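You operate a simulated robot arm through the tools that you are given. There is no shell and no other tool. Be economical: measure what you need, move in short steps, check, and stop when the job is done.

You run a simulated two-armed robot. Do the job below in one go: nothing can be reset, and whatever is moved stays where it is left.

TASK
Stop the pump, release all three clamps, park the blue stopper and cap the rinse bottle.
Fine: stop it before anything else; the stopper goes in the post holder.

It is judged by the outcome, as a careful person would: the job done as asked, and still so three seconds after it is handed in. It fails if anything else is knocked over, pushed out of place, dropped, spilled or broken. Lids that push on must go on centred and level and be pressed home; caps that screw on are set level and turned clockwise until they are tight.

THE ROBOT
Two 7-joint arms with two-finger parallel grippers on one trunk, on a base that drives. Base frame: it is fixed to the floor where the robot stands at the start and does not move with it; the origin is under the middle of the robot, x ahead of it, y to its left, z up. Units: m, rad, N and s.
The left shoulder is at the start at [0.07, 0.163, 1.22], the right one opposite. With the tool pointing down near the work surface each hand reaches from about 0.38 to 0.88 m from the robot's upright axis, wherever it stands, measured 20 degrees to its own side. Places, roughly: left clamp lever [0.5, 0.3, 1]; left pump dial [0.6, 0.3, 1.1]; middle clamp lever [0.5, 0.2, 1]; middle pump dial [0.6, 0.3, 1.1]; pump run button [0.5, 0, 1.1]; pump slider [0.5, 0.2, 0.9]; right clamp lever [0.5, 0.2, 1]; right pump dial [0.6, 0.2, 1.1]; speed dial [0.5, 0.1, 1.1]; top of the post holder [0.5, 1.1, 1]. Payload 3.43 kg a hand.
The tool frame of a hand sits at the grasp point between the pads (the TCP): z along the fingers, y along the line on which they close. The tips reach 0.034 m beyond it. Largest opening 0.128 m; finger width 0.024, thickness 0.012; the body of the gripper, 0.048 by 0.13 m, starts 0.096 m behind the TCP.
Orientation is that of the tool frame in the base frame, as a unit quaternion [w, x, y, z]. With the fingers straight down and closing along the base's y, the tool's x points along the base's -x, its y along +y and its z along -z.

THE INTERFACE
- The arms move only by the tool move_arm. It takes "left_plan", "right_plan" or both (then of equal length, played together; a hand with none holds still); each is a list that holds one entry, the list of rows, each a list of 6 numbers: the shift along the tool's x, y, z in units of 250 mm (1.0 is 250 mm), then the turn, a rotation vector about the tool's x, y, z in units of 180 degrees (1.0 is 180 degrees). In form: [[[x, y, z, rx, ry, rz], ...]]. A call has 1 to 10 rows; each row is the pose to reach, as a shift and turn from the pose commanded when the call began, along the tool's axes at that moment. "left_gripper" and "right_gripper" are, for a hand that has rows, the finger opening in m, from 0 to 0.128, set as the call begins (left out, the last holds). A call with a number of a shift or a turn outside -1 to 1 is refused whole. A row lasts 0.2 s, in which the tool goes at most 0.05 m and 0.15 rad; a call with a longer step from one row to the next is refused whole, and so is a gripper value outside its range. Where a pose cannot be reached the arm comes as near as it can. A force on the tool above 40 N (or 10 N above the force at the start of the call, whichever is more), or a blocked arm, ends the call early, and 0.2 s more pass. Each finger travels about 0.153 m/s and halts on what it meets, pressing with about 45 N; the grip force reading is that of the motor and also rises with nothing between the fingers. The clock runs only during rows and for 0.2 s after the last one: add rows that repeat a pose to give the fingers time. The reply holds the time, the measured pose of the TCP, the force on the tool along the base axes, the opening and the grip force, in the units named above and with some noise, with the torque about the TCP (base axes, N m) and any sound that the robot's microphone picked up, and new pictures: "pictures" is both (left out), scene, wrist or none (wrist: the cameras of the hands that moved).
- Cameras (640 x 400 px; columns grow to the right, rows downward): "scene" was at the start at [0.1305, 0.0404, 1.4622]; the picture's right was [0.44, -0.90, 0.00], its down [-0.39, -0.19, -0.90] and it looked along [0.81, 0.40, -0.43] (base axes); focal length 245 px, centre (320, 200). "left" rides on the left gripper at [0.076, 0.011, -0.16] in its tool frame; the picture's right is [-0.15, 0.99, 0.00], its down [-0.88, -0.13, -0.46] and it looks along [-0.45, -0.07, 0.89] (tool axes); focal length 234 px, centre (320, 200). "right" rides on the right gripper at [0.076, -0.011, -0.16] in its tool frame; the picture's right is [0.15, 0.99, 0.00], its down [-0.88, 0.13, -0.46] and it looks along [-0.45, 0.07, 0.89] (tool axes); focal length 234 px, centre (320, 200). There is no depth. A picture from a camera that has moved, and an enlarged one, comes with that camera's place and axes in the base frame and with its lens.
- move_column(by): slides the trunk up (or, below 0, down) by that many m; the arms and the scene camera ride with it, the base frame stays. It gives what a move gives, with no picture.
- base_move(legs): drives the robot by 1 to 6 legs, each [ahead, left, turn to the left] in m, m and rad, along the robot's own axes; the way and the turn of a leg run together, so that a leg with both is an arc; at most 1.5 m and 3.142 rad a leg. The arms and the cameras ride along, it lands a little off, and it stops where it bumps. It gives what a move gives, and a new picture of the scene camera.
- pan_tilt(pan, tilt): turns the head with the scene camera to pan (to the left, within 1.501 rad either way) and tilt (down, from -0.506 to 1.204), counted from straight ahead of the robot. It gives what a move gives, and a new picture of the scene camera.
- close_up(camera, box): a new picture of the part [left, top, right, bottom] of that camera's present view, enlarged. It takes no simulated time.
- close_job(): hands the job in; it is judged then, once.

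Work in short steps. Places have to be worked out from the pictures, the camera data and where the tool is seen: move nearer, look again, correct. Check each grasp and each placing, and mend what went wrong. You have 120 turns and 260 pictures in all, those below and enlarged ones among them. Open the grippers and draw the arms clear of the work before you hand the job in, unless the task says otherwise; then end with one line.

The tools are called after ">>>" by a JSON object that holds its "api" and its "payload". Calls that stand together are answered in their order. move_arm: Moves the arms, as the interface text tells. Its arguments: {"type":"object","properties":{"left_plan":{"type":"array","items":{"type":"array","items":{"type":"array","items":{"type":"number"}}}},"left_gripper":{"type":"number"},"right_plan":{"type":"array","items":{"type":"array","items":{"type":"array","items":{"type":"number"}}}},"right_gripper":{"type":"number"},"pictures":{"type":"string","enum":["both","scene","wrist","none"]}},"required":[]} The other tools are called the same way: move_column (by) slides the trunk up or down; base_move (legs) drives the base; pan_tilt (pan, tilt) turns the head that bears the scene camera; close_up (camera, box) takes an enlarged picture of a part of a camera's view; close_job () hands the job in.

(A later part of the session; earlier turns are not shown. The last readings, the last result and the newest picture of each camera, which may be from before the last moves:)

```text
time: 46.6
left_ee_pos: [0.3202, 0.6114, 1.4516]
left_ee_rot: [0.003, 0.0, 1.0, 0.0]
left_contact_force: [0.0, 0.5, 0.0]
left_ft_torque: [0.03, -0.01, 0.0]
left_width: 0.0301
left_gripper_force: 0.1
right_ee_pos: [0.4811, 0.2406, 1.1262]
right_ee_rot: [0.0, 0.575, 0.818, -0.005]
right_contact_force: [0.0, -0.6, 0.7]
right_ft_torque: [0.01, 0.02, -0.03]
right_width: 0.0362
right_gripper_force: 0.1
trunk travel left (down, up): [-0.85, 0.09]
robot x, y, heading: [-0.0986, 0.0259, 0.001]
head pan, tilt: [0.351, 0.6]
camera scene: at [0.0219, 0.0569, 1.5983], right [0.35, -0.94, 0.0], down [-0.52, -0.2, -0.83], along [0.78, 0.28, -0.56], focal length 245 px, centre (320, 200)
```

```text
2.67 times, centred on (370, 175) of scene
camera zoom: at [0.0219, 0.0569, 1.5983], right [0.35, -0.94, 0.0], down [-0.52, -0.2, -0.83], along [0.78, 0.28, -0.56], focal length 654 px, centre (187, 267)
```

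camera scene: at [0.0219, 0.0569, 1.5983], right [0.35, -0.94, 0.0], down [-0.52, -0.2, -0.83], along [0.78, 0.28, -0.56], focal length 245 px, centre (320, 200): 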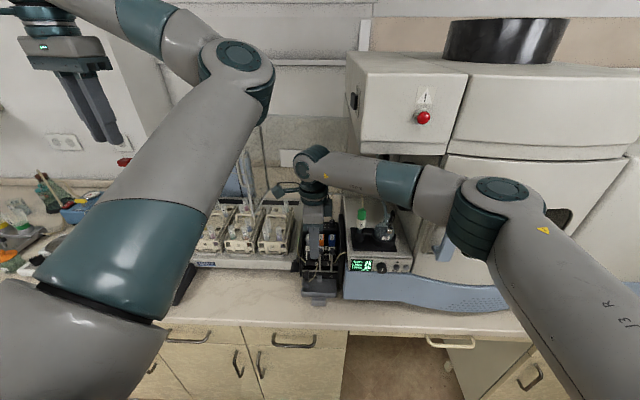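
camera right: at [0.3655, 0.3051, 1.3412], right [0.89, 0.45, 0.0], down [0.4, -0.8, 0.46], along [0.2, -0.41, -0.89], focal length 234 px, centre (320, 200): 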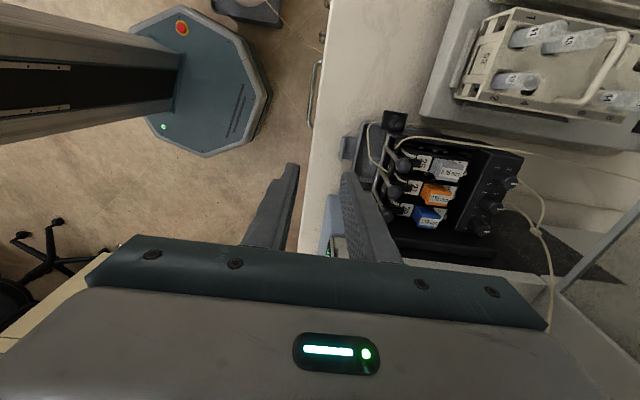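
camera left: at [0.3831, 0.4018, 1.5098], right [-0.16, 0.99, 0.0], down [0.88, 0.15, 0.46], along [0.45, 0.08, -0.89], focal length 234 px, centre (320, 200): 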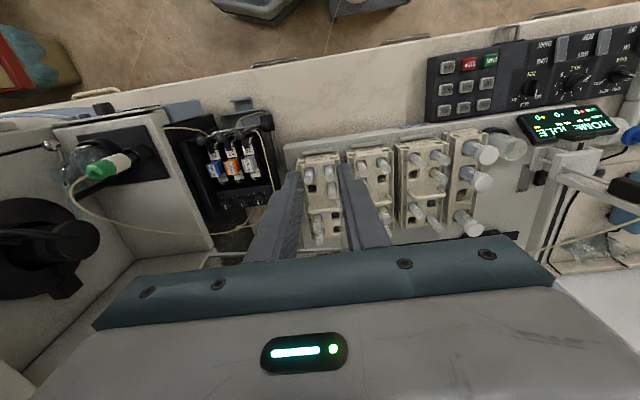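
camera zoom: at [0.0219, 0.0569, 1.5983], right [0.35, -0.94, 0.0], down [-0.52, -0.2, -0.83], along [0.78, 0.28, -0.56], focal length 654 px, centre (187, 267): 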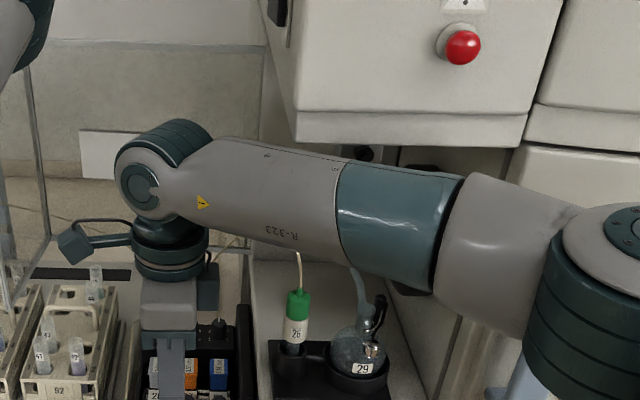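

The right forearm was leaning on the instrument's arm behind the flask, it seems. I lift the hand clear, and will back the base off so the arm reaches in more from the front.

>>> {"api": "move_arm", "payload": {"right_plan": [[[0, -0.05, -0.1, 0, 0, 0], [0, -0.15, -0.22, 0, 0, 0], [0, -0.25, -0.34, 0, 0, 0], [0, -0.35, -0.46, 0, 0, 0], [0, -0.4, -0.5, 0, 0, 0]]], "pictures": "none"}}

>>> {"api": "base_move", "payload": {"legs": [[-0.17, 0, 0], [0, 0, 0.25]]}}

>>> {"api": "close_up", "payload": {"camera": "scene", "box": [290, 140, 490, 280]}}

```text
time: 47.5
left_ee_pos: [0.3149, 0.6001, 1.4638]
left_ee_rot: [0.005, -0.001, 1.0, 0.005]
left_contact_force: [-2.0, -0.7, 1.0]
left_ft_torque: [0.17, -0.22, 0.01]
left_width: 0.0301
left_gripper_force: 0.1
right_ee_pos: [0.3859, 0.2033, 1.179]
right_ee_rot: [-0.042, 0.571, 0.819, -0.042]
right_contact_force: [-1.3, -0.4, 1.5]
right_ft_torque: [0.16, -0.18, 0.0]
right_width: 0.0359
right_gripper_force: 0.0
trunk travel left (down, up): [-0.85, 0.09]
robot x, y, heading: [-0.0999, 0.0233, 0.005]
head pan, tilt: [0.351, 0.6]
stopped in row 4 (right hand): the force on the tool passed its limit at 53 N (the readings are from after the stop); the commanded pose is now the measured one
```

```text
time: 49.8
left_ee_pos: [0.0043, 0.6966, 1.4482]
left_ee_rot: [0.0, -0.124, 0.992, 0.0]
left_contact_force: [-1.2, 0.6, -0.2]
left_ft_torque: [-0.02, 0.0, 0.0]
left_width: 0.0302
left_gripper_force: 0.0
right_ee_pos: [0.168, 0.3267, 1.1686]
right_ee_rot: [-0.038, 0.466, 0.883, -0.052]
right_contact_force: [-0.7, -0.7, -0.1]
right_ft_torque: [0.01, -0.03, 0.02]
right_width: 0.0359
right_gripper_force: 0.1
trunk travel left (down, up): [-0.85, 0.09]
robot x, y, heading: [-0.2617, 0.0236, 0.251]
head pan, tilt: [0.351, 0.6]
camera scene: at [-0.1461, 0.0871, 1.5981], right [0.57, -0.82, 0.0], down [-0.47, -0.32, -0.82], along [0.68, 0.47, -0.57], focal length 245 px, centre (320, 200)
```

scene: 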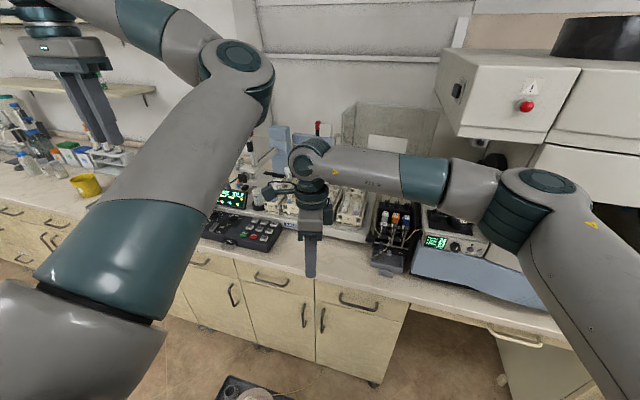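

```text
2.86 times, centred on (390, 210) of scene
camera zoom: at [-0.1461, 0.0871, 1.5981], right [0.57, -0.82, 0.0], down [-0.47, -0.32, -0.82], along [0.68, 0.47, -0.57], focal length 701 px, centre (120, 171)
```

zoom: 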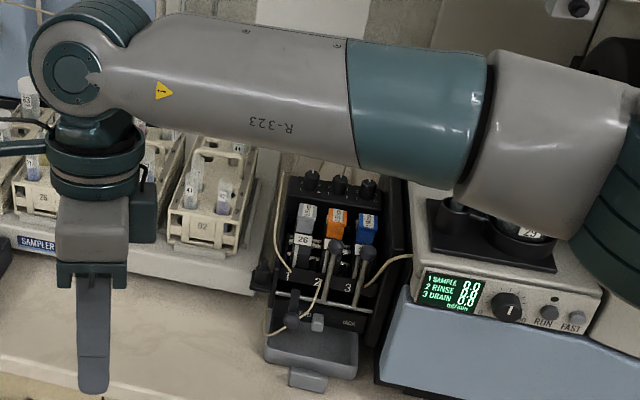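

Levers 2 and 3 still up, lever 1 released. I straighten the hand again and bring it in front of the pump from the new stance.

>>> {"api": "move_arm", "payload": {"right_plan": [[[-0.11, 0.016, -0.044, -0.008, -0.001, 0.018], [-0.22, 0.032, -0.088, -0.016, -0.002, 0.036], [-0.33, 0.048, -0.132, -0.024, -0.004, 0.054], [-0.44, 0.064, -0.176, -0.032, -0.005, 0.072], [-0.55, 0.08, -0.22, -0.0406, -0.006, 0.091], [-0.55, 0.08, -0.22, -0.0406, -0.006, 0.091]]], "pictures": "both"}}

```text
time: 51.2
left_ee_pos: [0.0039, 0.6976, 1.4487]
left_ee_rot: [-0.001, -0.125, 0.992, 0.0]
left_contact_force: [0.5, 0.1, -0.7]
left_ft_torque: [0.0, 0.02, -0.01]
left_width: 0.03
left_gripper_force: 0.1
right_ee_pos: [0.2696, 0.2279, 1.2172]
right_ee_rot: [0.009, 0.587, 0.809, -0.004]
right_contact_force: [-0.7, -0.6, 0.5]
right_ft_torque: [-0.04, -0.02, 0.02]
right_width: 0.0359
right_gripper_force: 0.1
trunk travel left (down, up): [-0.85, 0.09]
robot x, y, heading: [-0.2632, 0.0236, 0.253]
head pan, tilt: [0.351, 0.6]
camera scene: at [-0.1465, 0.088, 1.5981], right [0.57, -0.82, 0.0], down [-0.47, -0.32, -0.82], along [0.68, 0.47, -0.57], focal length 245 px, centre (320, 200)
camera right: at [0.2327, 0.2999, 1.3746], right [0.9, 0.45, 0.0], down [0.39, -0.79, 0.47], along [0.21, -0.42, -0.88], focal length 234 px, centre (320, 200)
```

scene: 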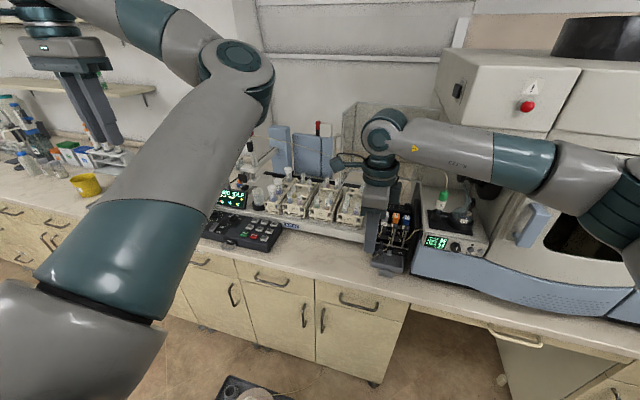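
right: 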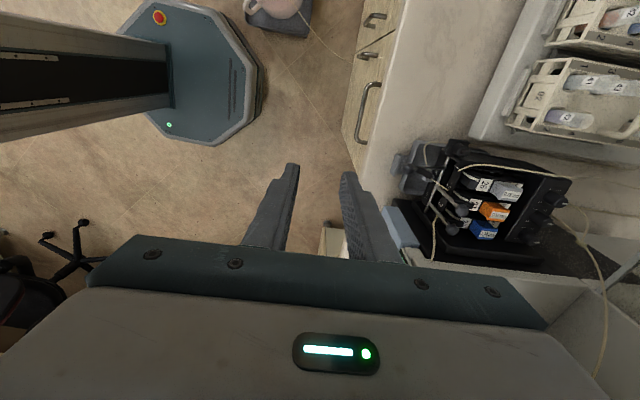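

Everything is intact. I move forward most of the way and check the forearm clearance.

>>> {"api": "move_arm", "payload": {"right_plan": [[[-0.035, 0.11, 0, 0, 0, 0], [-0.07, 0.22, 0.05, 0, 0, 0], [-0.105, 0.33, 0.1, 0, 0, 0], [-0.14, 0.44, 0.15, 0, 0, 0], [-0.175, 0.55, 0.2, 0, 0, 0], [-0.21, 0.66, 0.22, 0, 0, 0], [-0.21, 0.66, 0.22, 0, 0, 0]]], "pictures": "both"}}

>>> {"api": "close_up", "payload": {"camera": "scene", "box": [340, 90, 580, 260]}}

```text
time: 52.8
left_ee_pos: [0.005, 0.6967, 1.4502]
left_ee_rot: [-0.001, -0.124, 0.992, -0.001]
left_contact_force: [0.4, 0.8, -0.1]
left_ft_torque: [0.0, -0.03, 0.02]
left_width: 0.0299
left_gripper_force: 0.1
right_ee_pos: [0.4406, 0.2289, 1.1617]
right_ee_rot: [0.009, 0.588, 0.809, -0.005]
right_contact_force: [-0.5, 0.5, 0.2]
right_ft_torque: [0.02, 0.02, -0.03]
right_width: 0.0361
right_gripper_force: 0.1
trunk travel left (down, up): [-0.85, 0.09]
robot x, y, heading: [-0.2636, 0.0218, 0.253]
head pan, tilt: [0.351, 0.6]
camera scene: at [-0.1462, 0.0865, 1.5981], right [0.57, -0.82, 0.0], down [-0.47, -0.32, -0.83], along [0.68, 0.47, -0.56], focal length 245 px, centre (320, 200)
camera right: at [0.4039, 0.299, 1.3209], right [0.89, 0.45, 0.0], down [0.39, -0.79, 0.47], along [0.21, -0.42, -0.88], focal length 234 px, centre (320, 200)
```

scene: 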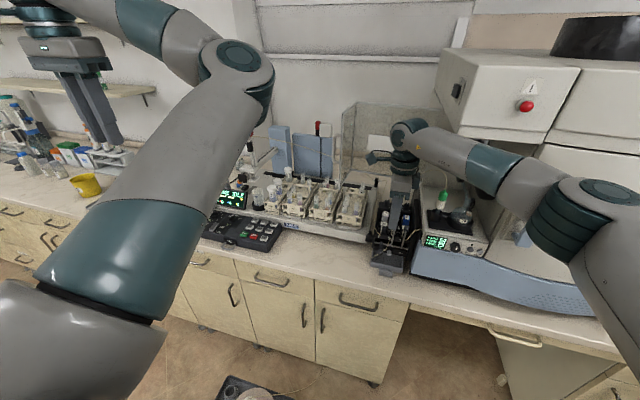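
right: 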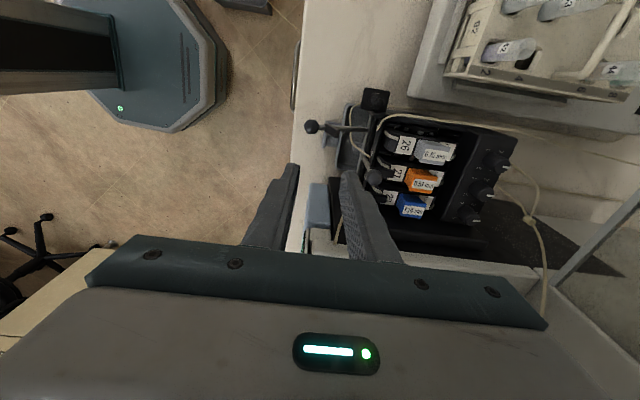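

```text
2.35 times, centred on (460, 175) of scene
camera zoom: at [-0.1462, 0.0865, 1.5981], right [0.57, -0.82, 0.0], down [-0.47, -0.32, -0.83], along [0.68, 0.47, -0.56], focal length 577 px, centre (-9, 259)
```

zoom: 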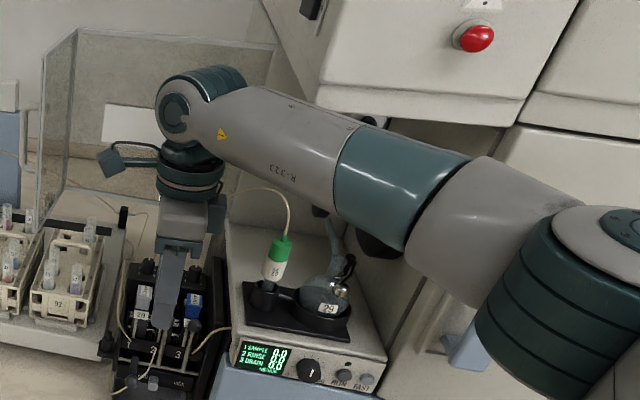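

Clearance looks fair. I lower slightly and finish moving over knob 2, watching for a block.

>>> {"api": "move_arm", "payload": {"right_plan": [[[0, 0, 0.06, 0, 0, 0], [-0.01, 0.04, 0.12, 0, 0, 0], [-0.034, 0.11, 0.12, 0, 0, 0], [-0.06, 0.18, 0.12, 0, 0, 0], [-0.068, 0.225, 0.12, 0, 0, 0], [-0.068, 0.225, 0.12, 0, 0, 0], [-0.068, 0.225, 0.12, 0, 0, 0]]], "pictures": "none"}}

>>> {"api": "close_up", "payload": {"camera": "right", "box": [220, 80, 420, 230]}}

```text
time: 54.4
left_ee_pos: [0.0049, 0.6952, 1.4488]
left_ee_rot: [0.0, -0.124, 0.992, 0.001]
left_contact_force: [-0.5, -0.1, -0.5]
left_ft_torque: [0.01, 0.0, 0.01]
left_width: 0.0298
left_gripper_force: 0.1
right_ee_pos: [0.499, 0.2275, 1.1345]
right_ee_rot: [0.008, 0.588, 0.809, -0.003]
right_contact_force: [0.4, 0.4, -0.1]
right_ft_torque: [-0.02, 0.0, 0.01]
right_width: 0.0359
right_gripper_force: 0.1
trunk travel left (down, up): [-0.85, 0.09]
robot x, y, heading: [-0.2635, 0.0216, 0.253]
head pan, tilt: [0.351, 0.6]
```

```text
2.67 times, centred on (320, 155) of right
camera zoom: at [0.4634, 0.2983, 1.2926], right [0.9, 0.45, 0.0], down [0.39, -0.79, 0.47], along [0.21, -0.42, -0.88], focal length 624 px, centre (320, 320)
```

zoom: 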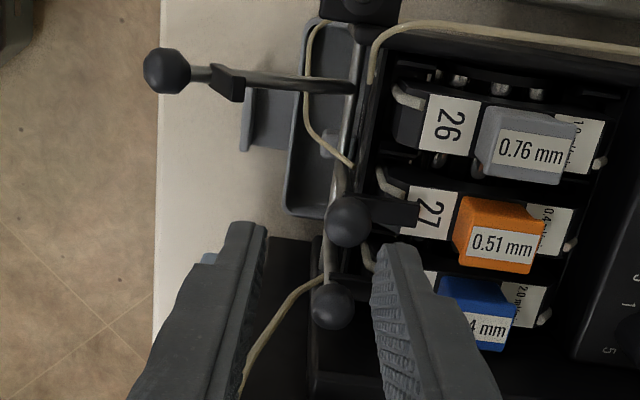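

Free of contact and steady now. Trim over knob 2 and descend.

>>> {"api": "move_arm", "payload": {"right_plan": [[[0.016, 0.012, 0.0, 0, 0, 0], [0.016, 0.012, 0.05, 0, 0, 0], [0.016, 0.012, 0.1, 0, 0, 0], [0.016, 0.012, 0.15, 0, 0, 0], [0.016, 0.012, 0.15, 0, 0, 0]]], "pictures": "none"}}

>>> {"api": "close_up", "payload": {"camera": "right", "box": [220, 80, 420, 230]}}

```text
time: 55.6
left_ee_pos: [0.005, 0.6968, 1.4496]
left_ee_rot: [-0.001, -0.125, 0.992, 0.0]
left_contact_force: [0.0, -0.6, -0.1]
left_ft_torque: [-0.02, -0.03, 0.02]
left_width: 0.0303
left_gripper_force: 0.1
right_ee_pos: [0.5013, 0.2322, 1.097]
right_ee_rot: [0.008, 0.587, 0.809, -0.004]
right_contact_force: [-0.3, -0.4, 0.1]
right_ft_torque: [-0.01, 0.01, 0.02]
right_width: 0.0362
right_gripper_force: 0.1
trunk travel left (down, up): [-0.85, 0.09]
robot x, y, heading: [-0.2669, 0.024, 0.254]
head pan, tilt: [0.351, 0.6]
```

```text
2.67 times, centred on (320, 155) of right
camera zoom: at [0.465, 0.3032, 1.2545], right [0.89, 0.45, 0.0], down [0.39, -0.79, 0.47], along [0.21, -0.42, -0.88], focal length 624 px, centre (320, 320)
```

zoom: 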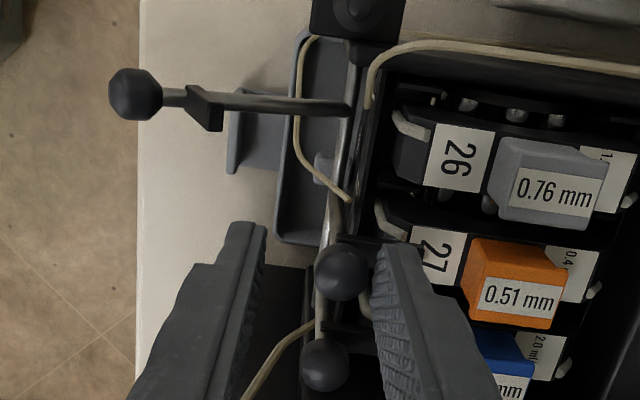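

Rear finger is behind knob 2. Close and pull forward along the arc.

>>> {"api": "move_arm", "payload": {"right_plan": [[[0, 0, 0, 0, 0, 0], [0, 0, 0, 0, 0, 0], [0, 0, 0, 0, 0, 0]]], "right_gripper": 0.012, "pictures": "none"}}

>>> {"api": "move_arm", "payload": {"right_plan": [[[0, -0.034, 0.001, 0, 0, 0], [0, -0.067, 0.006, 0, 0, 0], [0, -0.1, 0.013, 0, 0, 0], [0, -0.131, 0.023, 0, 0, 0], [0, -0.162, 0.036, 0, 0, 0], [0, -0.192, 0.051, 0, 0, 0], [0, -0.22, 0.07, 0, 0, 0], [0, -0.247, 0.09, 0, 0, 0]]], "pictures": "none"}}

>>> {"api": "close_up", "payload": {"camera": "right", "box": [220, 80, 420, 230]}}

```text
time: 56.4
left_ee_pos: [0.0061, 0.6957, 1.4493]
left_ee_rot: [0.0, -0.125, 0.992, 0.0]
left_contact_force: [0.3, -0.4, -0.6]
left_ft_torque: [0.02, 0.01, 0.03]
left_width: 0.0301
left_gripper_force: 0.1
right_ee_pos: [0.5019, 0.2334, 1.0967]
right_ee_rot: [0.009, 0.587, 0.809, -0.004]
right_contact_force: [-0.3, -0.5, 0.3]
right_ft_torque: [0.03, 0.05, 0.0]
right_width: 0.0167
right_gripper_force: 45.2
trunk travel left (down, up): [-0.85, 0.09]
robot x, y, heading: [-0.2678, 0.0242, 0.253]
head pan, tilt: [0.351, 0.6]
```

```text
time: 58.2
left_ee_pos: [0.0066, 0.6979, 1.4481]
left_ee_rot: [-0.002, -0.125, 0.992, -0.001]
left_contact_force: [-0.3, -0.2, 0.8]
left_ft_torque: [-0.01, -0.04, -0.02]
left_width: 0.0301
left_gripper_force: 0.1
right_ee_pos: [0.4427, 0.2133, 1.0722]
right_ee_rot: [0.008, 0.587, 0.81, -0.004]
right_contact_force: [3.9, 4.1, -5.6]
right_ft_torque: [0.21, -0.06, 0.02]
right_width: 0.0157
right_gripper_force: 45.7
trunk travel left (down, up): [-0.85, 0.09]
robot x, y, heading: [-0.2647, 0.0251, 0.249]
head pan, tilt: [0.351, 0.6]
```

```text
2.67 times, centred on (320, 155) of right
camera zoom: at [0.408, 0.2845, 1.2297], right [0.89, 0.45, 0.0], down [0.39, -0.79, 0.47], along [0.21, -0.42, -0.88], focal length 624 px, centre (320, 320)
```

zoom: 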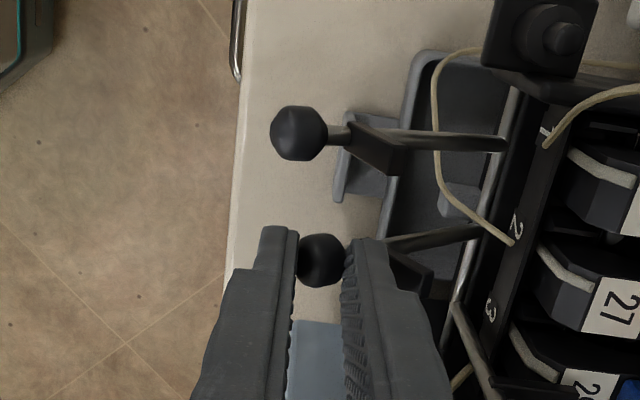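

Still holding the knob at 40°. Continue the arc to about 66°.

>>> {"api": "move_arm", "payload": {"right_plan": [[[0, -0.025, 0.023, 0, 0, 0], [0, -0.047, 0.047, 0, 0, 0], [0, -0.068, 0.074, 0, 0, 0], [0, -0.086, 0.102, 0, 0, 0], [0, -0.105, 0.135, 0, 0, 0]]], "pictures": "none"}}

>>> {"api": "close_up", "payload": {"camera": "right", "box": [220, 80, 420, 230]}}

```text
time: 59.3
left_ee_pos: [0.0031, 0.696, 1.4504]
left_ee_rot: [0.0, -0.124, 0.992, 0.001]
left_contact_force: [-0.4, -0.2, 0.0]
left_ft_torque: [0.01, 0.02, 0.03]
left_width: 0.0298
left_gripper_force: 0.1
right_ee_pos: [0.4257, 0.206, 1.0575]
right_ee_rot: [0.012, 0.589, 0.808, 0.003]
right_contact_force: [0.2, -3.1, 25.2]
right_ft_torque: [-0.04, -0.14, -0.03]
right_width: 0.012
right_gripper_force: 0.0
trunk travel left (down, up): [-0.85, 0.09]
robot x, y, heading: [-0.2647, 0.0203, 0.248]
head pan, tilt: [0.351, 0.6]
stopped in row 5 (right hand): the force on the tool passed its limit at 44 N (the readings are from after the stop); the commanded pose is now the measured one
```

```text
2.67 times, centred on (320, 155) of right
camera zoom: at [0.3882, 0.2758, 1.2155], right [0.9, 0.44, 0.02], down [0.38, -0.79, 0.47], along [0.22, -0.42, -0.88], focal length 624 px, centre (320, 320)
```

zoom: 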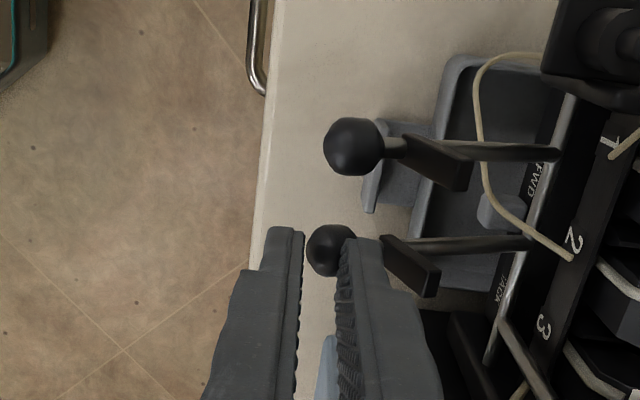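

Lever 2 rests at its end stop, same as lever 1. Lift off and go over knob 3 at (0.517, 0.20).

>>> {"api": "move_arm", "payload": {"right_plan": [[[0, 0, -0.12, 0, 0, 0], [0, 0, -0.25, 0, 0, 0], [-0.01, 0.02, -0.33, 0, 0, 0], [-0.06, 0.12, -0.33, 0, 0, 0], [-0.1, 0.21, -0.33, 0, 0, 0], [-0.135, 0.3, -0.31, 0, 0, 0], [-0.135, 0.3, -0.31, 0, 0, 0], [-0.135, 0.3, -0.31, 0, 0, 0]]], "right_gripper": 0.036, "pictures": "none"}}

>>> {"api": "close_up", "payload": {"camera": "right", "box": [220, 80, 420, 230]}}

>>> {"api": "close_up", "payload": {"camera": "scene", "box": [340, 90, 580, 260]}}

```text
time: 61.1
left_ee_pos: [0.0055, 0.697, 1.4494]
left_ee_rot: [-0.001, -0.124, 0.992, 0.0]
left_contact_force: [-0.9, 0.6, 0.1]
left_ft_torque: [0.01, 0.03, -0.02]
left_width: 0.03
left_gripper_force: 0.0
right_ee_pos: [0.5053, 0.1977, 1.1308]
right_ee_rot: [0.01, 0.589, 0.808, 0.001]
right_contact_force: [0.2, 0.3, 0.5]
right_ft_torque: [-0.02, -0.01, -0.01]
right_width: 0.0358
right_gripper_force: 0.0
trunk travel left (down, up): [-0.85, 0.09]
robot x, y, heading: [-0.2686, 0.0228, 0.256]
head pan, tilt: [0.351, 0.6]
```

```text
2.67 times, centred on (320, 155) of right
camera zoom: at [0.4679, 0.2683, 1.2885], right [0.9, 0.44, 0.01], down [0.39, -0.79, 0.47], along [0.22, -0.42, -0.88], focal length 624 px, centre (320, 320)
```

zoom: 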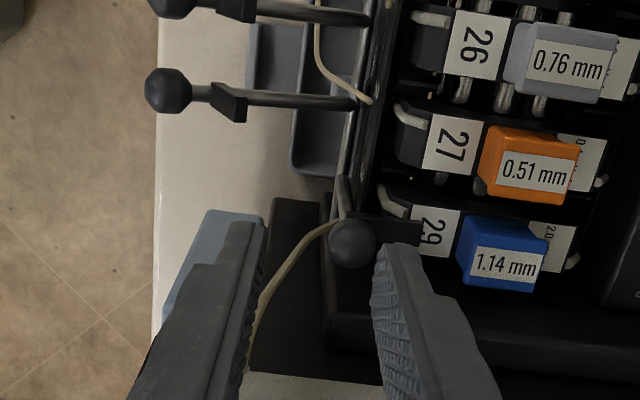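

```text
2.35 times, centred on (460, 175) of scene
camera zoom: at [-0.146, 0.0863, 1.5982], right [0.57, -0.82, 0.0], down [-0.47, -0.32, -0.83], along [0.68, 0.47, -0.56], focal length 577 px, centre (-9, 259)
```

zoom: 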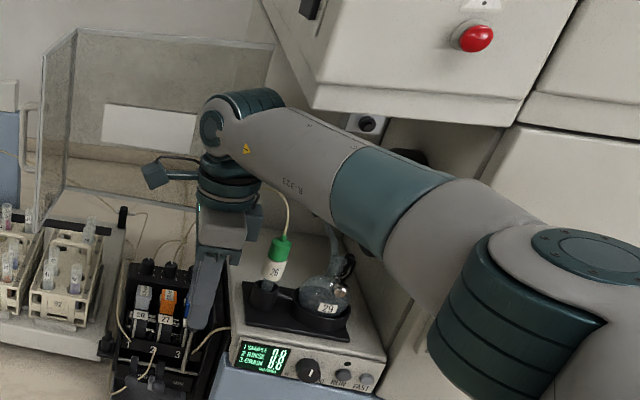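

Trim over knob 3 with a narrower opening (tube nearby) and descend.

>>> {"api": "move_arm", "payload": {"right_plan": [[[-0.014, 0.04, 0.0, 0, 0, 0], [-0.014, 0.04, 0.0, 0, 0, 0], [-0.014, 0.04, 0.05, 0, 0, 0], [-0.014, 0.04, 0.1, 0, 0, 0], [-0.014, 0.04, 0.131, 0, 0, 0], [-0.014, 0.04, 0.131, 0, 0, 0]]], "right_gripper": 0.028, "pictures": "none"}}

>>> {"api": "close_up", "payload": {"camera": "right", "box": [220, 80, 420, 230]}}

```text
time: 62.5
left_ee_pos: [0.0058, 0.6963, 1.4483]
left_ee_rot: [-0.001, -0.125, 0.992, -0.001]
left_contact_force: [-0.3, -0.5, -0.2]
left_ft_torque: [0.01, 0.05, -0.03]
left_width: 0.0299
left_gripper_force: 0.0
right_ee_pos: [0.5177, 0.1977, 1.0992]
right_ee_rot: [0.01, 0.589, 0.808, 0.001]
right_contact_force: [0.0, -0.9, 0.0]
right_ft_torque: [-0.02, 0.0, -0.01]
right_width: 0.0283
right_gripper_force: 0.1
trunk travel left (down, up): [-0.85, 0.09]
robot x, y, heading: [-0.2635, 0.0261, 0.25]
head pan, tilt: [0.351, 0.6]
```

```text
2.67 times, centred on (320, 155) of right
camera zoom: at [0.4802, 0.2676, 1.2568], right [0.9, 0.44, 0.01], down [0.39, -0.79, 0.47], along [0.22, -0.42, -0.88], focal length 624 px, centre (320, 320)
```

zoom: 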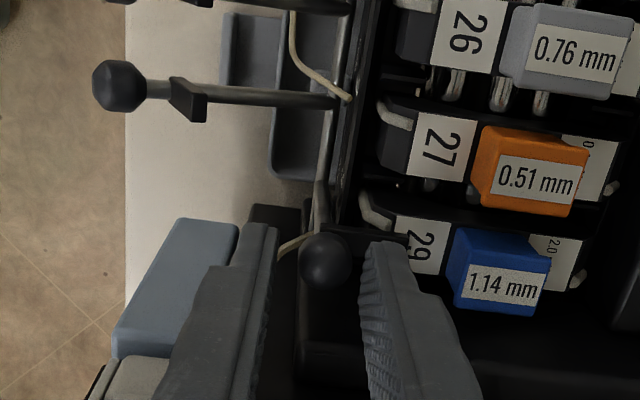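

Good straddle of knob 3. Close and pull.

>>> {"api": "move_arm", "payload": {"right_plan": [[[0, 0, 0, 0, 0, 0], [0, 0, 0, 0, 0, 0], [0, 0, 0, 0, 0, 0]]], "right_gripper": 0.012, "pictures": "none"}}

>>> {"api": "move_arm", "payload": {"right_plan": [[[0, -0.034, 0.001, 0, 0, 0], [0, -0.067, 0.006, 0, 0, 0], [0, -0.1, 0.013, 0, 0, 0], [0, -0.131, 0.023, 0, 0, 0], [0, -0.162, 0.036, 0, 0, 0], [0, -0.192, 0.051, 0, 0, 0], [0, -0.22, 0.07, 0, 0, 0], [0, -0.247, 0.09, 0, 0, 0], [0, -0.272, 0.113, 0, 0, 0], [0, -0.294, 0.137, 0, 0, 0]]], "pictures": "none"}}

>>> {"api": "close_up", "payload": {"camera": "right", "box": [220, 80, 420, 230]}}

```text
time: 63.3
left_ee_pos: [0.0047, 0.6962, 1.4483]
left_ee_rot: [-0.001, -0.124, 0.992, 0.0]
left_contact_force: [0.5, 0.7, 0.7]
left_ft_torque: [0.02, -0.03, 0.0]
left_width: 0.0301
left_gripper_force: 0.0
right_ee_pos: [0.5176, 0.1978, 1.0994]
right_ee_rot: [0.011, 0.588, 0.809, 0.001]
right_contact_force: [0.3, -0.3, -1.1]
right_ft_torque: [-0.06, 0.0, -0.02]
right_width: 0.0165
right_gripper_force: 44.8
trunk travel left (down, up): [-0.85, 0.09]
robot x, y, heading: [-0.2626, 0.0199, 0.25]
head pan, tilt: [0.351, 0.6]
```

```text
time: 65.5
left_ee_pos: [0.0052, 0.6956, 1.4479]
left_ee_rot: [-0.002, -0.124, 0.992, 0.0]
left_contact_force: [0.2, -0.2, 0.1]
left_ft_torque: [-0.01, -0.01, 0.02]
left_width: 0.0302
left_gripper_force: 0.1
right_ee_pos: [0.4486, 0.175, 1.0636]
right_ee_rot: [0.012, 0.588, 0.808, 0.001]
right_contact_force: [1.4, 1.9, -0.7]
right_ft_torque: [-0.11, -0.19, -0.06]
right_width: 0.0156
right_gripper_force: 44.7
trunk travel left (down, up): [-0.85, 0.09]
robot x, y, heading: [-0.2663, 0.026, 0.25]
head pan, tilt: [0.351, 0.6]
```

```text
2.67 times, centred on (320, 155) of right
camera zoom: at [0.4112, 0.2453, 1.2212], right [0.9, 0.44, 0.01], down [0.39, -0.79, 0.47], along [0.22, -0.42, -0.88], focal length 624 px, centre (320, 320)
```

zoom: 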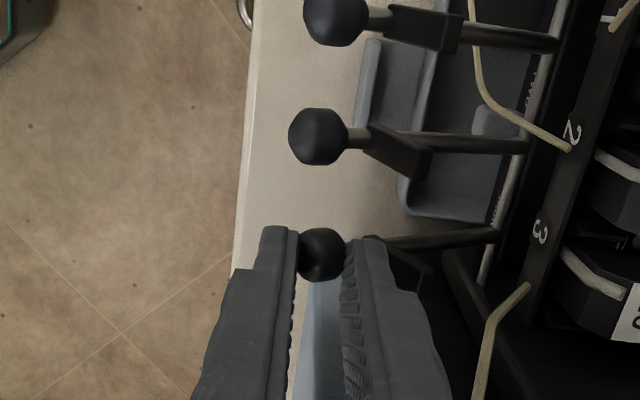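

Continue to the end stop.

>>> {"api": "move_arm", "payload": {"right_plan": [[[0, -0.016, 0.021, 0, 0, 0], [0, -0.03, 0.043, 0, 0, 0], [0, -0.042, 0.062, 0, 0, 0], [0, -0.051, 0.079, 0, 0, 0]]], "pictures": "none"}}

>>> {"api": "close_up", "payload": {"camera": "right", "box": [220, 80, 420, 230]}}

```text
time: 66.5
left_ee_pos: [0.003, 0.6968, 1.4498]
left_ee_rot: [-0.001, -0.124, 0.992, 0.001]
left_contact_force: [0.4, 0.4, -0.4]
left_ft_torque: [0.01, 0.0, -0.03]
left_width: 0.0295
left_gripper_force: 0.0
right_ee_pos: [0.4418, 0.1724, 1.053]
right_ee_rot: [0.014, 0.589, 0.808, 0.009]
right_contact_force: [3.6, 2.7, 12.2]
right_ft_torque: [-0.31, -0.55, -0.21]
right_width: 0.015
right_gripper_force: 45.0
trunk travel left (down, up): [-0.85, 0.09]
robot x, y, heading: [-0.2675, 0.0288, 0.255]
head pan, tilt: [0.351, 0.6]
stopped in row 4 (right hand): the force on the tool passed its limit at 44 N (the readings are from after the stop); the commanded pose is now the measured one
```

```text
2.67 times, centred on (320, 155) of right
camera zoom: at [0.4021, 0.2416, 1.2114], right [0.9, 0.44, 0.03], down [0.38, -0.8, 0.47], along [0.23, -0.41, -0.88], focal length 624 px, centre (320, 320)
```

zoom: 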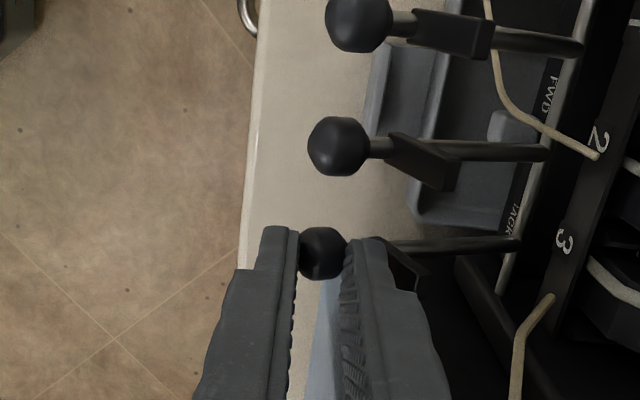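

I open, lift straight up and compare the three lever angles.

>>> {"api": "move_arm", "payload": {"right_plan": [[[0, 0, -0.01, 0, 0, 0], [0, 0, -0.02, 0, 0, 0], [0, 0, -0.12, 0, 0, 0], [0, 0, -0.25, 0, 0, 0], [0, -0.05, -0.38, 0, 0, 0], [0, -0.1, -0.45, 0, 0, 0]]], "right_gripper": 0.036, "pictures": "none"}}

>>> {"api": "close_up", "payload": {"camera": "right", "box": [220, 60, 460, 240]}}

>>> {"api": "close_up", "payload": {"camera": "scene", "box": [340, 180, 480, 290]}}

```text
time: 67.9
left_ee_pos: [0.0045, 0.6962, 1.4499]
left_ee_rot: [-0.001, -0.125, 0.992, 0.0]
left_contact_force: [0.1, -0.4, 0.3]
left_ft_torque: [0.0, -0.04, 0.02]
left_width: 0.0302
left_gripper_force: 0.0
right_ee_pos: [0.4155, 0.1626, 1.1635]
right_ee_rot: [0.013, 0.589, 0.808, 0.008]
right_contact_force: [0.0, 0.4, 0.5]
right_ft_torque: [0.03, 0.0, 0.01]
right_width: 0.0363
right_gripper_force: 0.1
trunk travel left (down, up): [-0.85, 0.09]
robot x, y, heading: [-0.2649, 0.0243, 0.254]
head pan, tilt: [0.351, 0.6]
```

```text
2.22 times, centred on (340, 150) of right
camera zoom: at [0.3755, 0.2314, 1.3216], right [0.9, 0.44, 0.03], down [0.38, -0.8, 0.47], along [0.23, -0.41, -0.88], focal length 520 px, centre (276, 311)
```

zoom: 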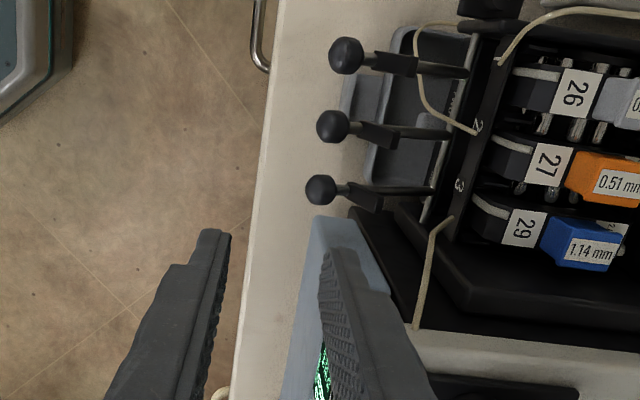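

```text
3.64 times, centred on (410, 235) of scene
camera zoom: at [-0.1458, 0.0862, 1.5981], right [0.57, -0.82, 0.0], down [-0.47, -0.32, -0.83], along [0.68, 0.47, -0.56], focal length 892 px, centre (-7, 73)
```

zoom: 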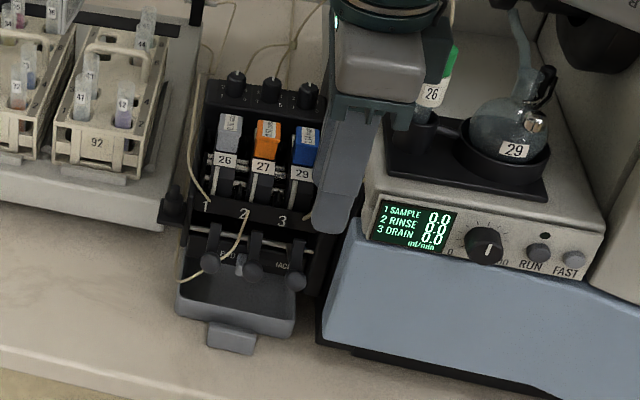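

All three levers are down in the same position, and the tubing labels show: 26 sample, 27 rinse, 29 drain — so the rinse bottle should be number 27. I retract the right hand before driving.

>>> {"api": "move_arm", "payload": {"right_plan": [[[-0.03, -0.164, 0, 0, 0, -0.047], [-0.06, -0.328, 0, 0, 0, -0.094], [-0.094, -0.492, 0, 0, 0, -0.141], [-0.125, -0.656, 0, 0, 0, -0.188], [-0.156, -0.82, 0, 0, 0, -0.235], [-0.188, -0.98, 0, 0, 0, -0.282], [-0.188, -0.98, -0.18, 0, 0, -0.329], [-0.188, -0.98, -0.36, 0, 0, -0.376], [-0.188, -0.98, -0.54, 0, 0, -0.423], [-0.188, -0.98, -0.72, 0, 0, -0.47]]], "pictures": "none"}}

>>> {"api": "base_move", "payload": {"legs": [[-0.45, 0.0, 0]]}}

>>> {"api": "pan_tilt", "payload": {"pan": 1.3, "tilt": 0.7}}

```text
time: 70.1
left_ee_pos: [0.0047, 0.6966, 1.4478]
left_ee_rot: [-0.001, -0.124, 0.992, -0.001]
left_contact_force: [0.4, 0.5, 0.9]
left_ft_torque: [0.02, -0.01, 0.02]
left_width: 0.0299
left_gripper_force: 0.0
right_ee_pos: [0.1883, 0.0451, 1.3365]
right_ee_rot: [0.015, -0.109, 0.994, -0.004]
right_contact_force: [-0.1, 0.4, -0.4]
right_ft_torque: [-0.05, -0.05, -0.06]
right_width: 0.0358
right_gripper_force: 0.1
trunk travel left (down, up): [-0.85, 0.09]
robot x, y, heading: [-0.2662, 0.0252, 0.255]
head pan, tilt: [0.351, 0.6]
```

```text
time: 72.8
left_ee_pos: [-0.4266, 0.5855, 1.4472]
left_ee_rot: [-0.002, -0.127, 0.992, 0.0]
left_contact_force: [-0.4, 0.3, 0.2]
left_ft_torque: [-0.02, 0.02, 0.0]
left_width: 0.0298
left_gripper_force: 0.0
right_ee_pos: [-0.2407, -0.0639, 1.3362]
right_ee_rot: [0.014, -0.11, 0.994, -0.004]
right_contact_force: [-0.2, 0.3, 0.6]
right_ft_torque: [-0.02, 0.05, 0.02]
right_width: 0.0362
right_gripper_force: 0.1
trunk travel left (down, up): [-0.85, 0.09]
robot x, y, heading: [-0.6953, -0.0863, 0.258]
head pan, tilt: [0.351, 0.6]
camera scene: at [-0.5746, -0.0243, 1.5979], right [0.57, -0.82, 0.0], down [-0.46, -0.32, -0.82], along [0.68, 0.47, -0.57], focal length 245 px, centre (320, 200)
```

scene: 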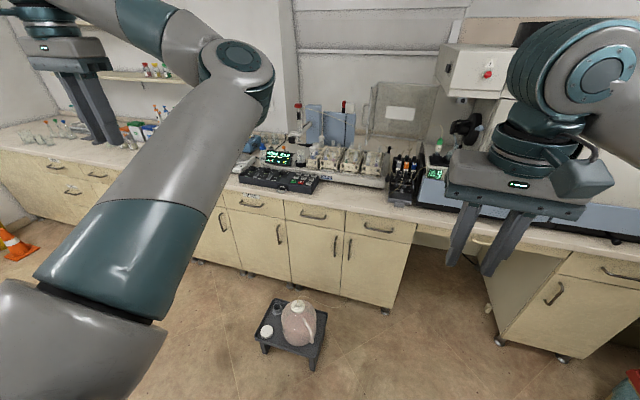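

```text
time: 74.1
left_ee_pos: [-0.4281, 0.5867, 1.449]
left_ee_rot: [-0.001, -0.127, 0.992, 0.0]
left_contact_force: [0.0, 1.4, 0.1]
left_ft_torque: [0.0, -0.02, 0.03]
left_width: 0.03
left_gripper_force: 0.1
right_ee_pos: [-0.2417, -0.0654, 1.3354]
right_ee_rot: [0.016, -0.11, 0.994, -0.003]
right_contact_force: [-0.1, -0.5, -0.7]
right_ft_torque: [0.01, -0.02, -0.01]
right_width: 0.0357
right_gripper_force: 0.1
trunk travel left (down, up): [-0.85, 0.09]
robot x, y, heading: [-0.6942, -0.0854, 0.258]
head pan, tilt: [1.3, 0.7]
camera scene: at [-0.6475, 0.0097, 1.5895], right [1.0, -0.01, 0.0], down [-0.01, -0.64, -0.76], along [0.01, 0.76, -0.64], focal length 245 px, centre (320, 200)
```

scene: 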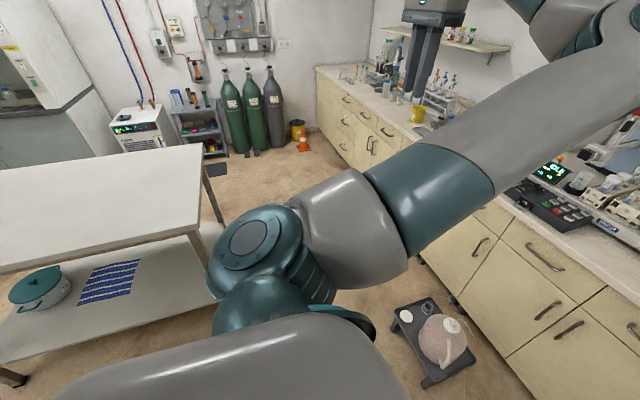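

The jug stands on a low stool; a table is further left. There's a corridor between them at x≈-0.7. I drive left along it, then forward to the bench.

>>> {"api": "base_move", "payload": {"legs": [[0.239, 1.008, 0]]}}

>>> {"api": "pan_tilt", "payload": {"pan": 0.0, "tilt": 0.6}}

```text
time: 79.4
left_ee_pos: [-0.4499, 1.6079, 1.4492]
left_ee_rot: [-0.001, -0.125, 0.992, 0.001]
left_contact_force: [-0.5, 0.3, 0.1]
left_ft_torque: [-0.01, -0.01, 0.03]
left_width: 0.0298
left_gripper_force: 0.1
right_ee_pos: [-0.2656, 0.9569, 1.335]
right_ee_rot: [0.015, -0.109, 0.994, -0.003]
right_contact_force: [0.0, 0.1, 0.3]
right_ft_torque: [-0.02, -0.03, 0.01]
right_width: 0.036
right_gripper_force: 0.0
trunk travel left (down, up): [-0.85, 0.09]
robot x, y, heading: [-0.7174, 0.9377, 0.256]
head pan, tilt: [1.3, 0.7]
camera scene: at [-0.671, 1.0327, 1.5896], right [1.0, -0.02, 0.0], down [-0.01, -0.64, -0.77], along [0.01, 0.77, -0.64], focal length 245 px, centre (320, 200)
```

scene: 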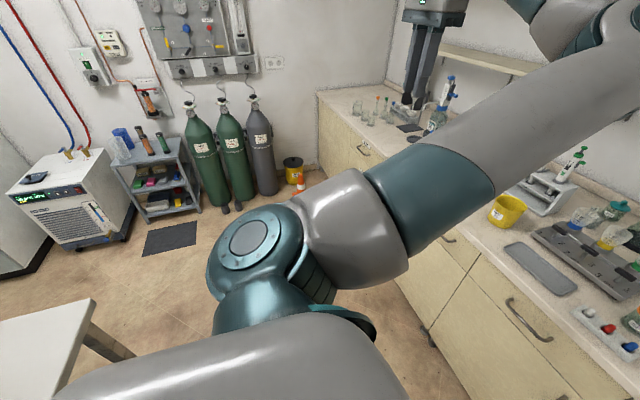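

```text
time: 80.8
left_ee_pos: [-0.4504, 1.6087, 1.4487]
left_ee_rot: [-0.001, -0.125, 0.992, -0.001]
left_contact_force: [0.7, 0.0, -0.5]
left_ft_torque: [0.01, 0.01, -0.04]
left_width: 0.0301
left_gripper_force: 0.1
right_ee_pos: [-0.2664, 0.9587, 1.3368]
right_ee_rot: [0.015, -0.108, 0.994, -0.004]
right_contact_force: [0.7, 0.9, -0.6]
right_ft_torque: [-0.02, 0.0, 0.0]
right_width: 0.0362
right_gripper_force: 0.0
trunk travel left (down, up): [-0.85, 0.09]
robot x, y, heading: [-0.7205, 0.9365, 0.257]
head pan, tilt: [0.0, 0.6]
camera scene: at [-0.5868, 0.9711, 1.5981], right [0.25, -0.97, 0.0], down [-0.55, -0.14, -0.82], along [0.8, 0.21, -0.57], focal length 245 px, centre (320, 200)
```

scene: 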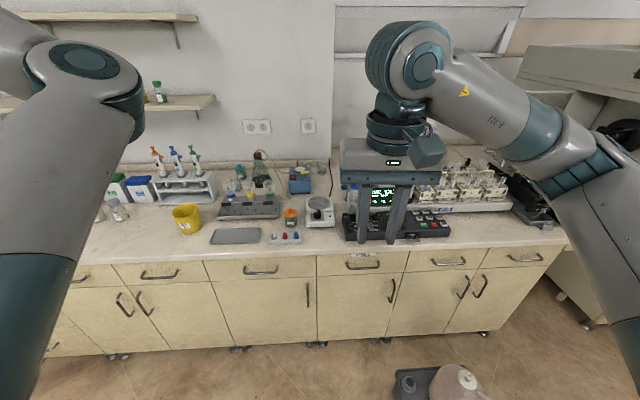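

I drive forward to the bench section with the stopper bottle.

>>> {"api": "base_move", "payload": {"legs": [[0.42, 0.08, 0]]}}

>>> {"api": "close_up", "payload": {"camera": "right", "box": [160, 0, 480, 240]}}

```text
time: 83.4
left_ee_pos: [-0.0735, 1.7913, 1.4504]
left_ee_rot: [0.0, -0.128, 0.992, 0.0]
left_contact_force: [-0.1, 1.1, 0.0]
left_ft_torque: [-0.01, 0.01, -0.01]
left_width: 0.0298
left_gripper_force: 0.1
right_ee_pos: [0.1131, 1.1407, 1.337]
right_ee_rot: [0.015, -0.112, 0.994, -0.003]
right_contact_force: [0.0, 0.3, -0.4]
right_ft_torque: [-0.01, 0.02, 0.04]
right_width: 0.0359
right_gripper_force: 0.0
trunk travel left (down, up): [-0.85, 0.09]
robot x, y, heading: [-0.3398, 1.1177, 0.26]
head pan, tilt: [0.0, 0.6]
camera scene: at [-0.2081, 1.1529, 1.5983], right [0.26, -0.97, 0.0], down [-0.55, -0.14, -0.83], along [0.8, 0.21, -0.56], focal length 245 px, centre (320, 200)
```

scene: 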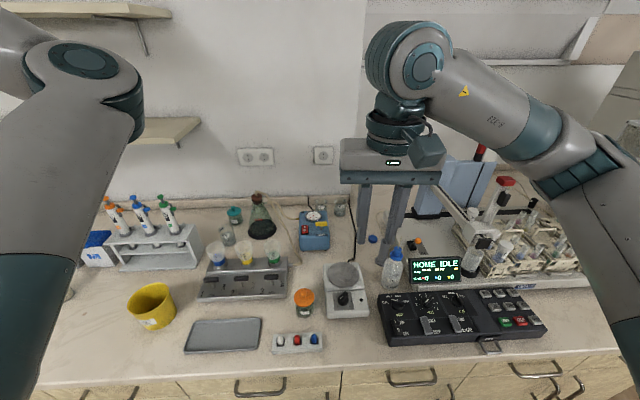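

```text
1.67 times, centred on (320, 120) of right
camera zoom: at [0.0359, 1.1135, 1.4938], right [-0.36, 0.93, -0.01], down [0.82, 0.32, 0.48], along [0.45, 0.16, -0.88], focal length 390 px, centre (320, 333)
```

zoom: 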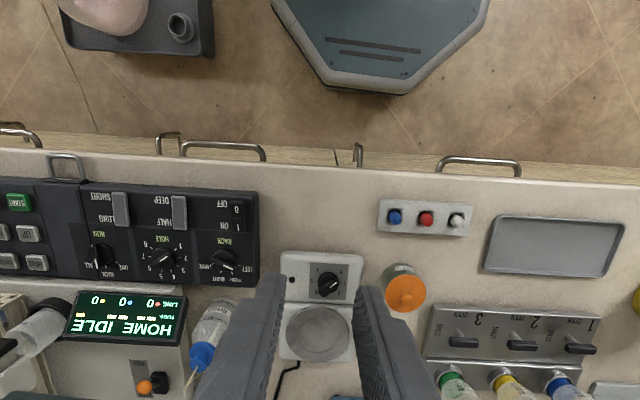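

The bottle with the blue stopper is in view. I enlarge to see bottle number, post holder and cap.

>>> {"api": "close_up", "payload": {"camera": "scene", "box": [340, 190, 480, 310]}}

>>> {"api": "close_up", "payload": {"camera": "right", "box": [190, 120, 310, 260]}}

>>> {"api": "close_up", "payload": {"camera": "scene", "box": [180, 180, 360, 360]}}

```text
3.33 times, centred on (410, 250) of scene
camera zoom: at [-0.2081, 1.1529, 1.5983], right [0.26, -0.97, 0.0], down [-0.55, -0.14, -0.83], along [0.8, 0.21, -0.56], focal length 817 px, centre (20, 33)
```

zoom: 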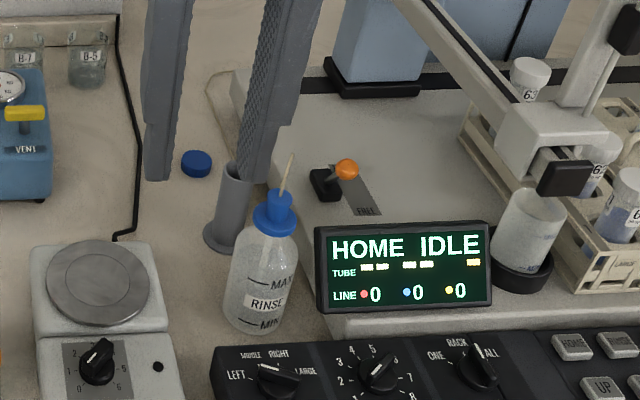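

```text
2.86 times, centred on (250, 190) of right
camera zoom: at [0.0359, 1.1135, 1.4938], right [-0.36, 0.93, -0.01], down [0.82, 0.32, 0.48], along [0.45, 0.16, -0.88], focal length 669 px, centre (520, 229)
```

zoom: 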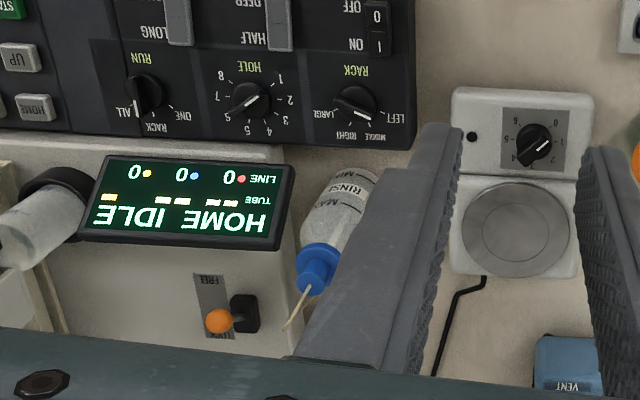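

```text
2.22 times, centred on (270, 270) of scene
camera zoom: at [-0.2081, 1.1529, 1.5983], right [0.26, -0.97, 0.0], down [-0.55, -0.14, -0.83], along [0.8, 0.21, -0.56], focal length 545 px, centre (431, 44)
```

zoom: 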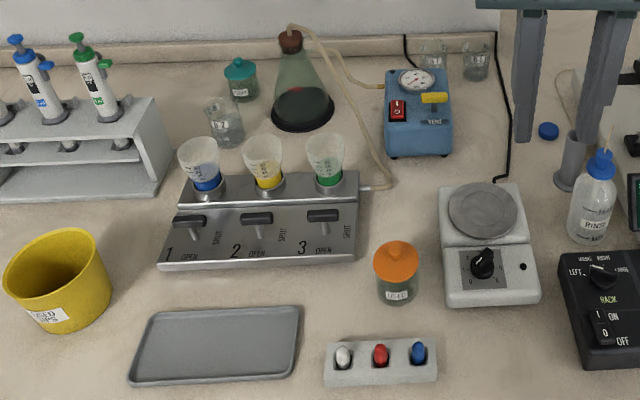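

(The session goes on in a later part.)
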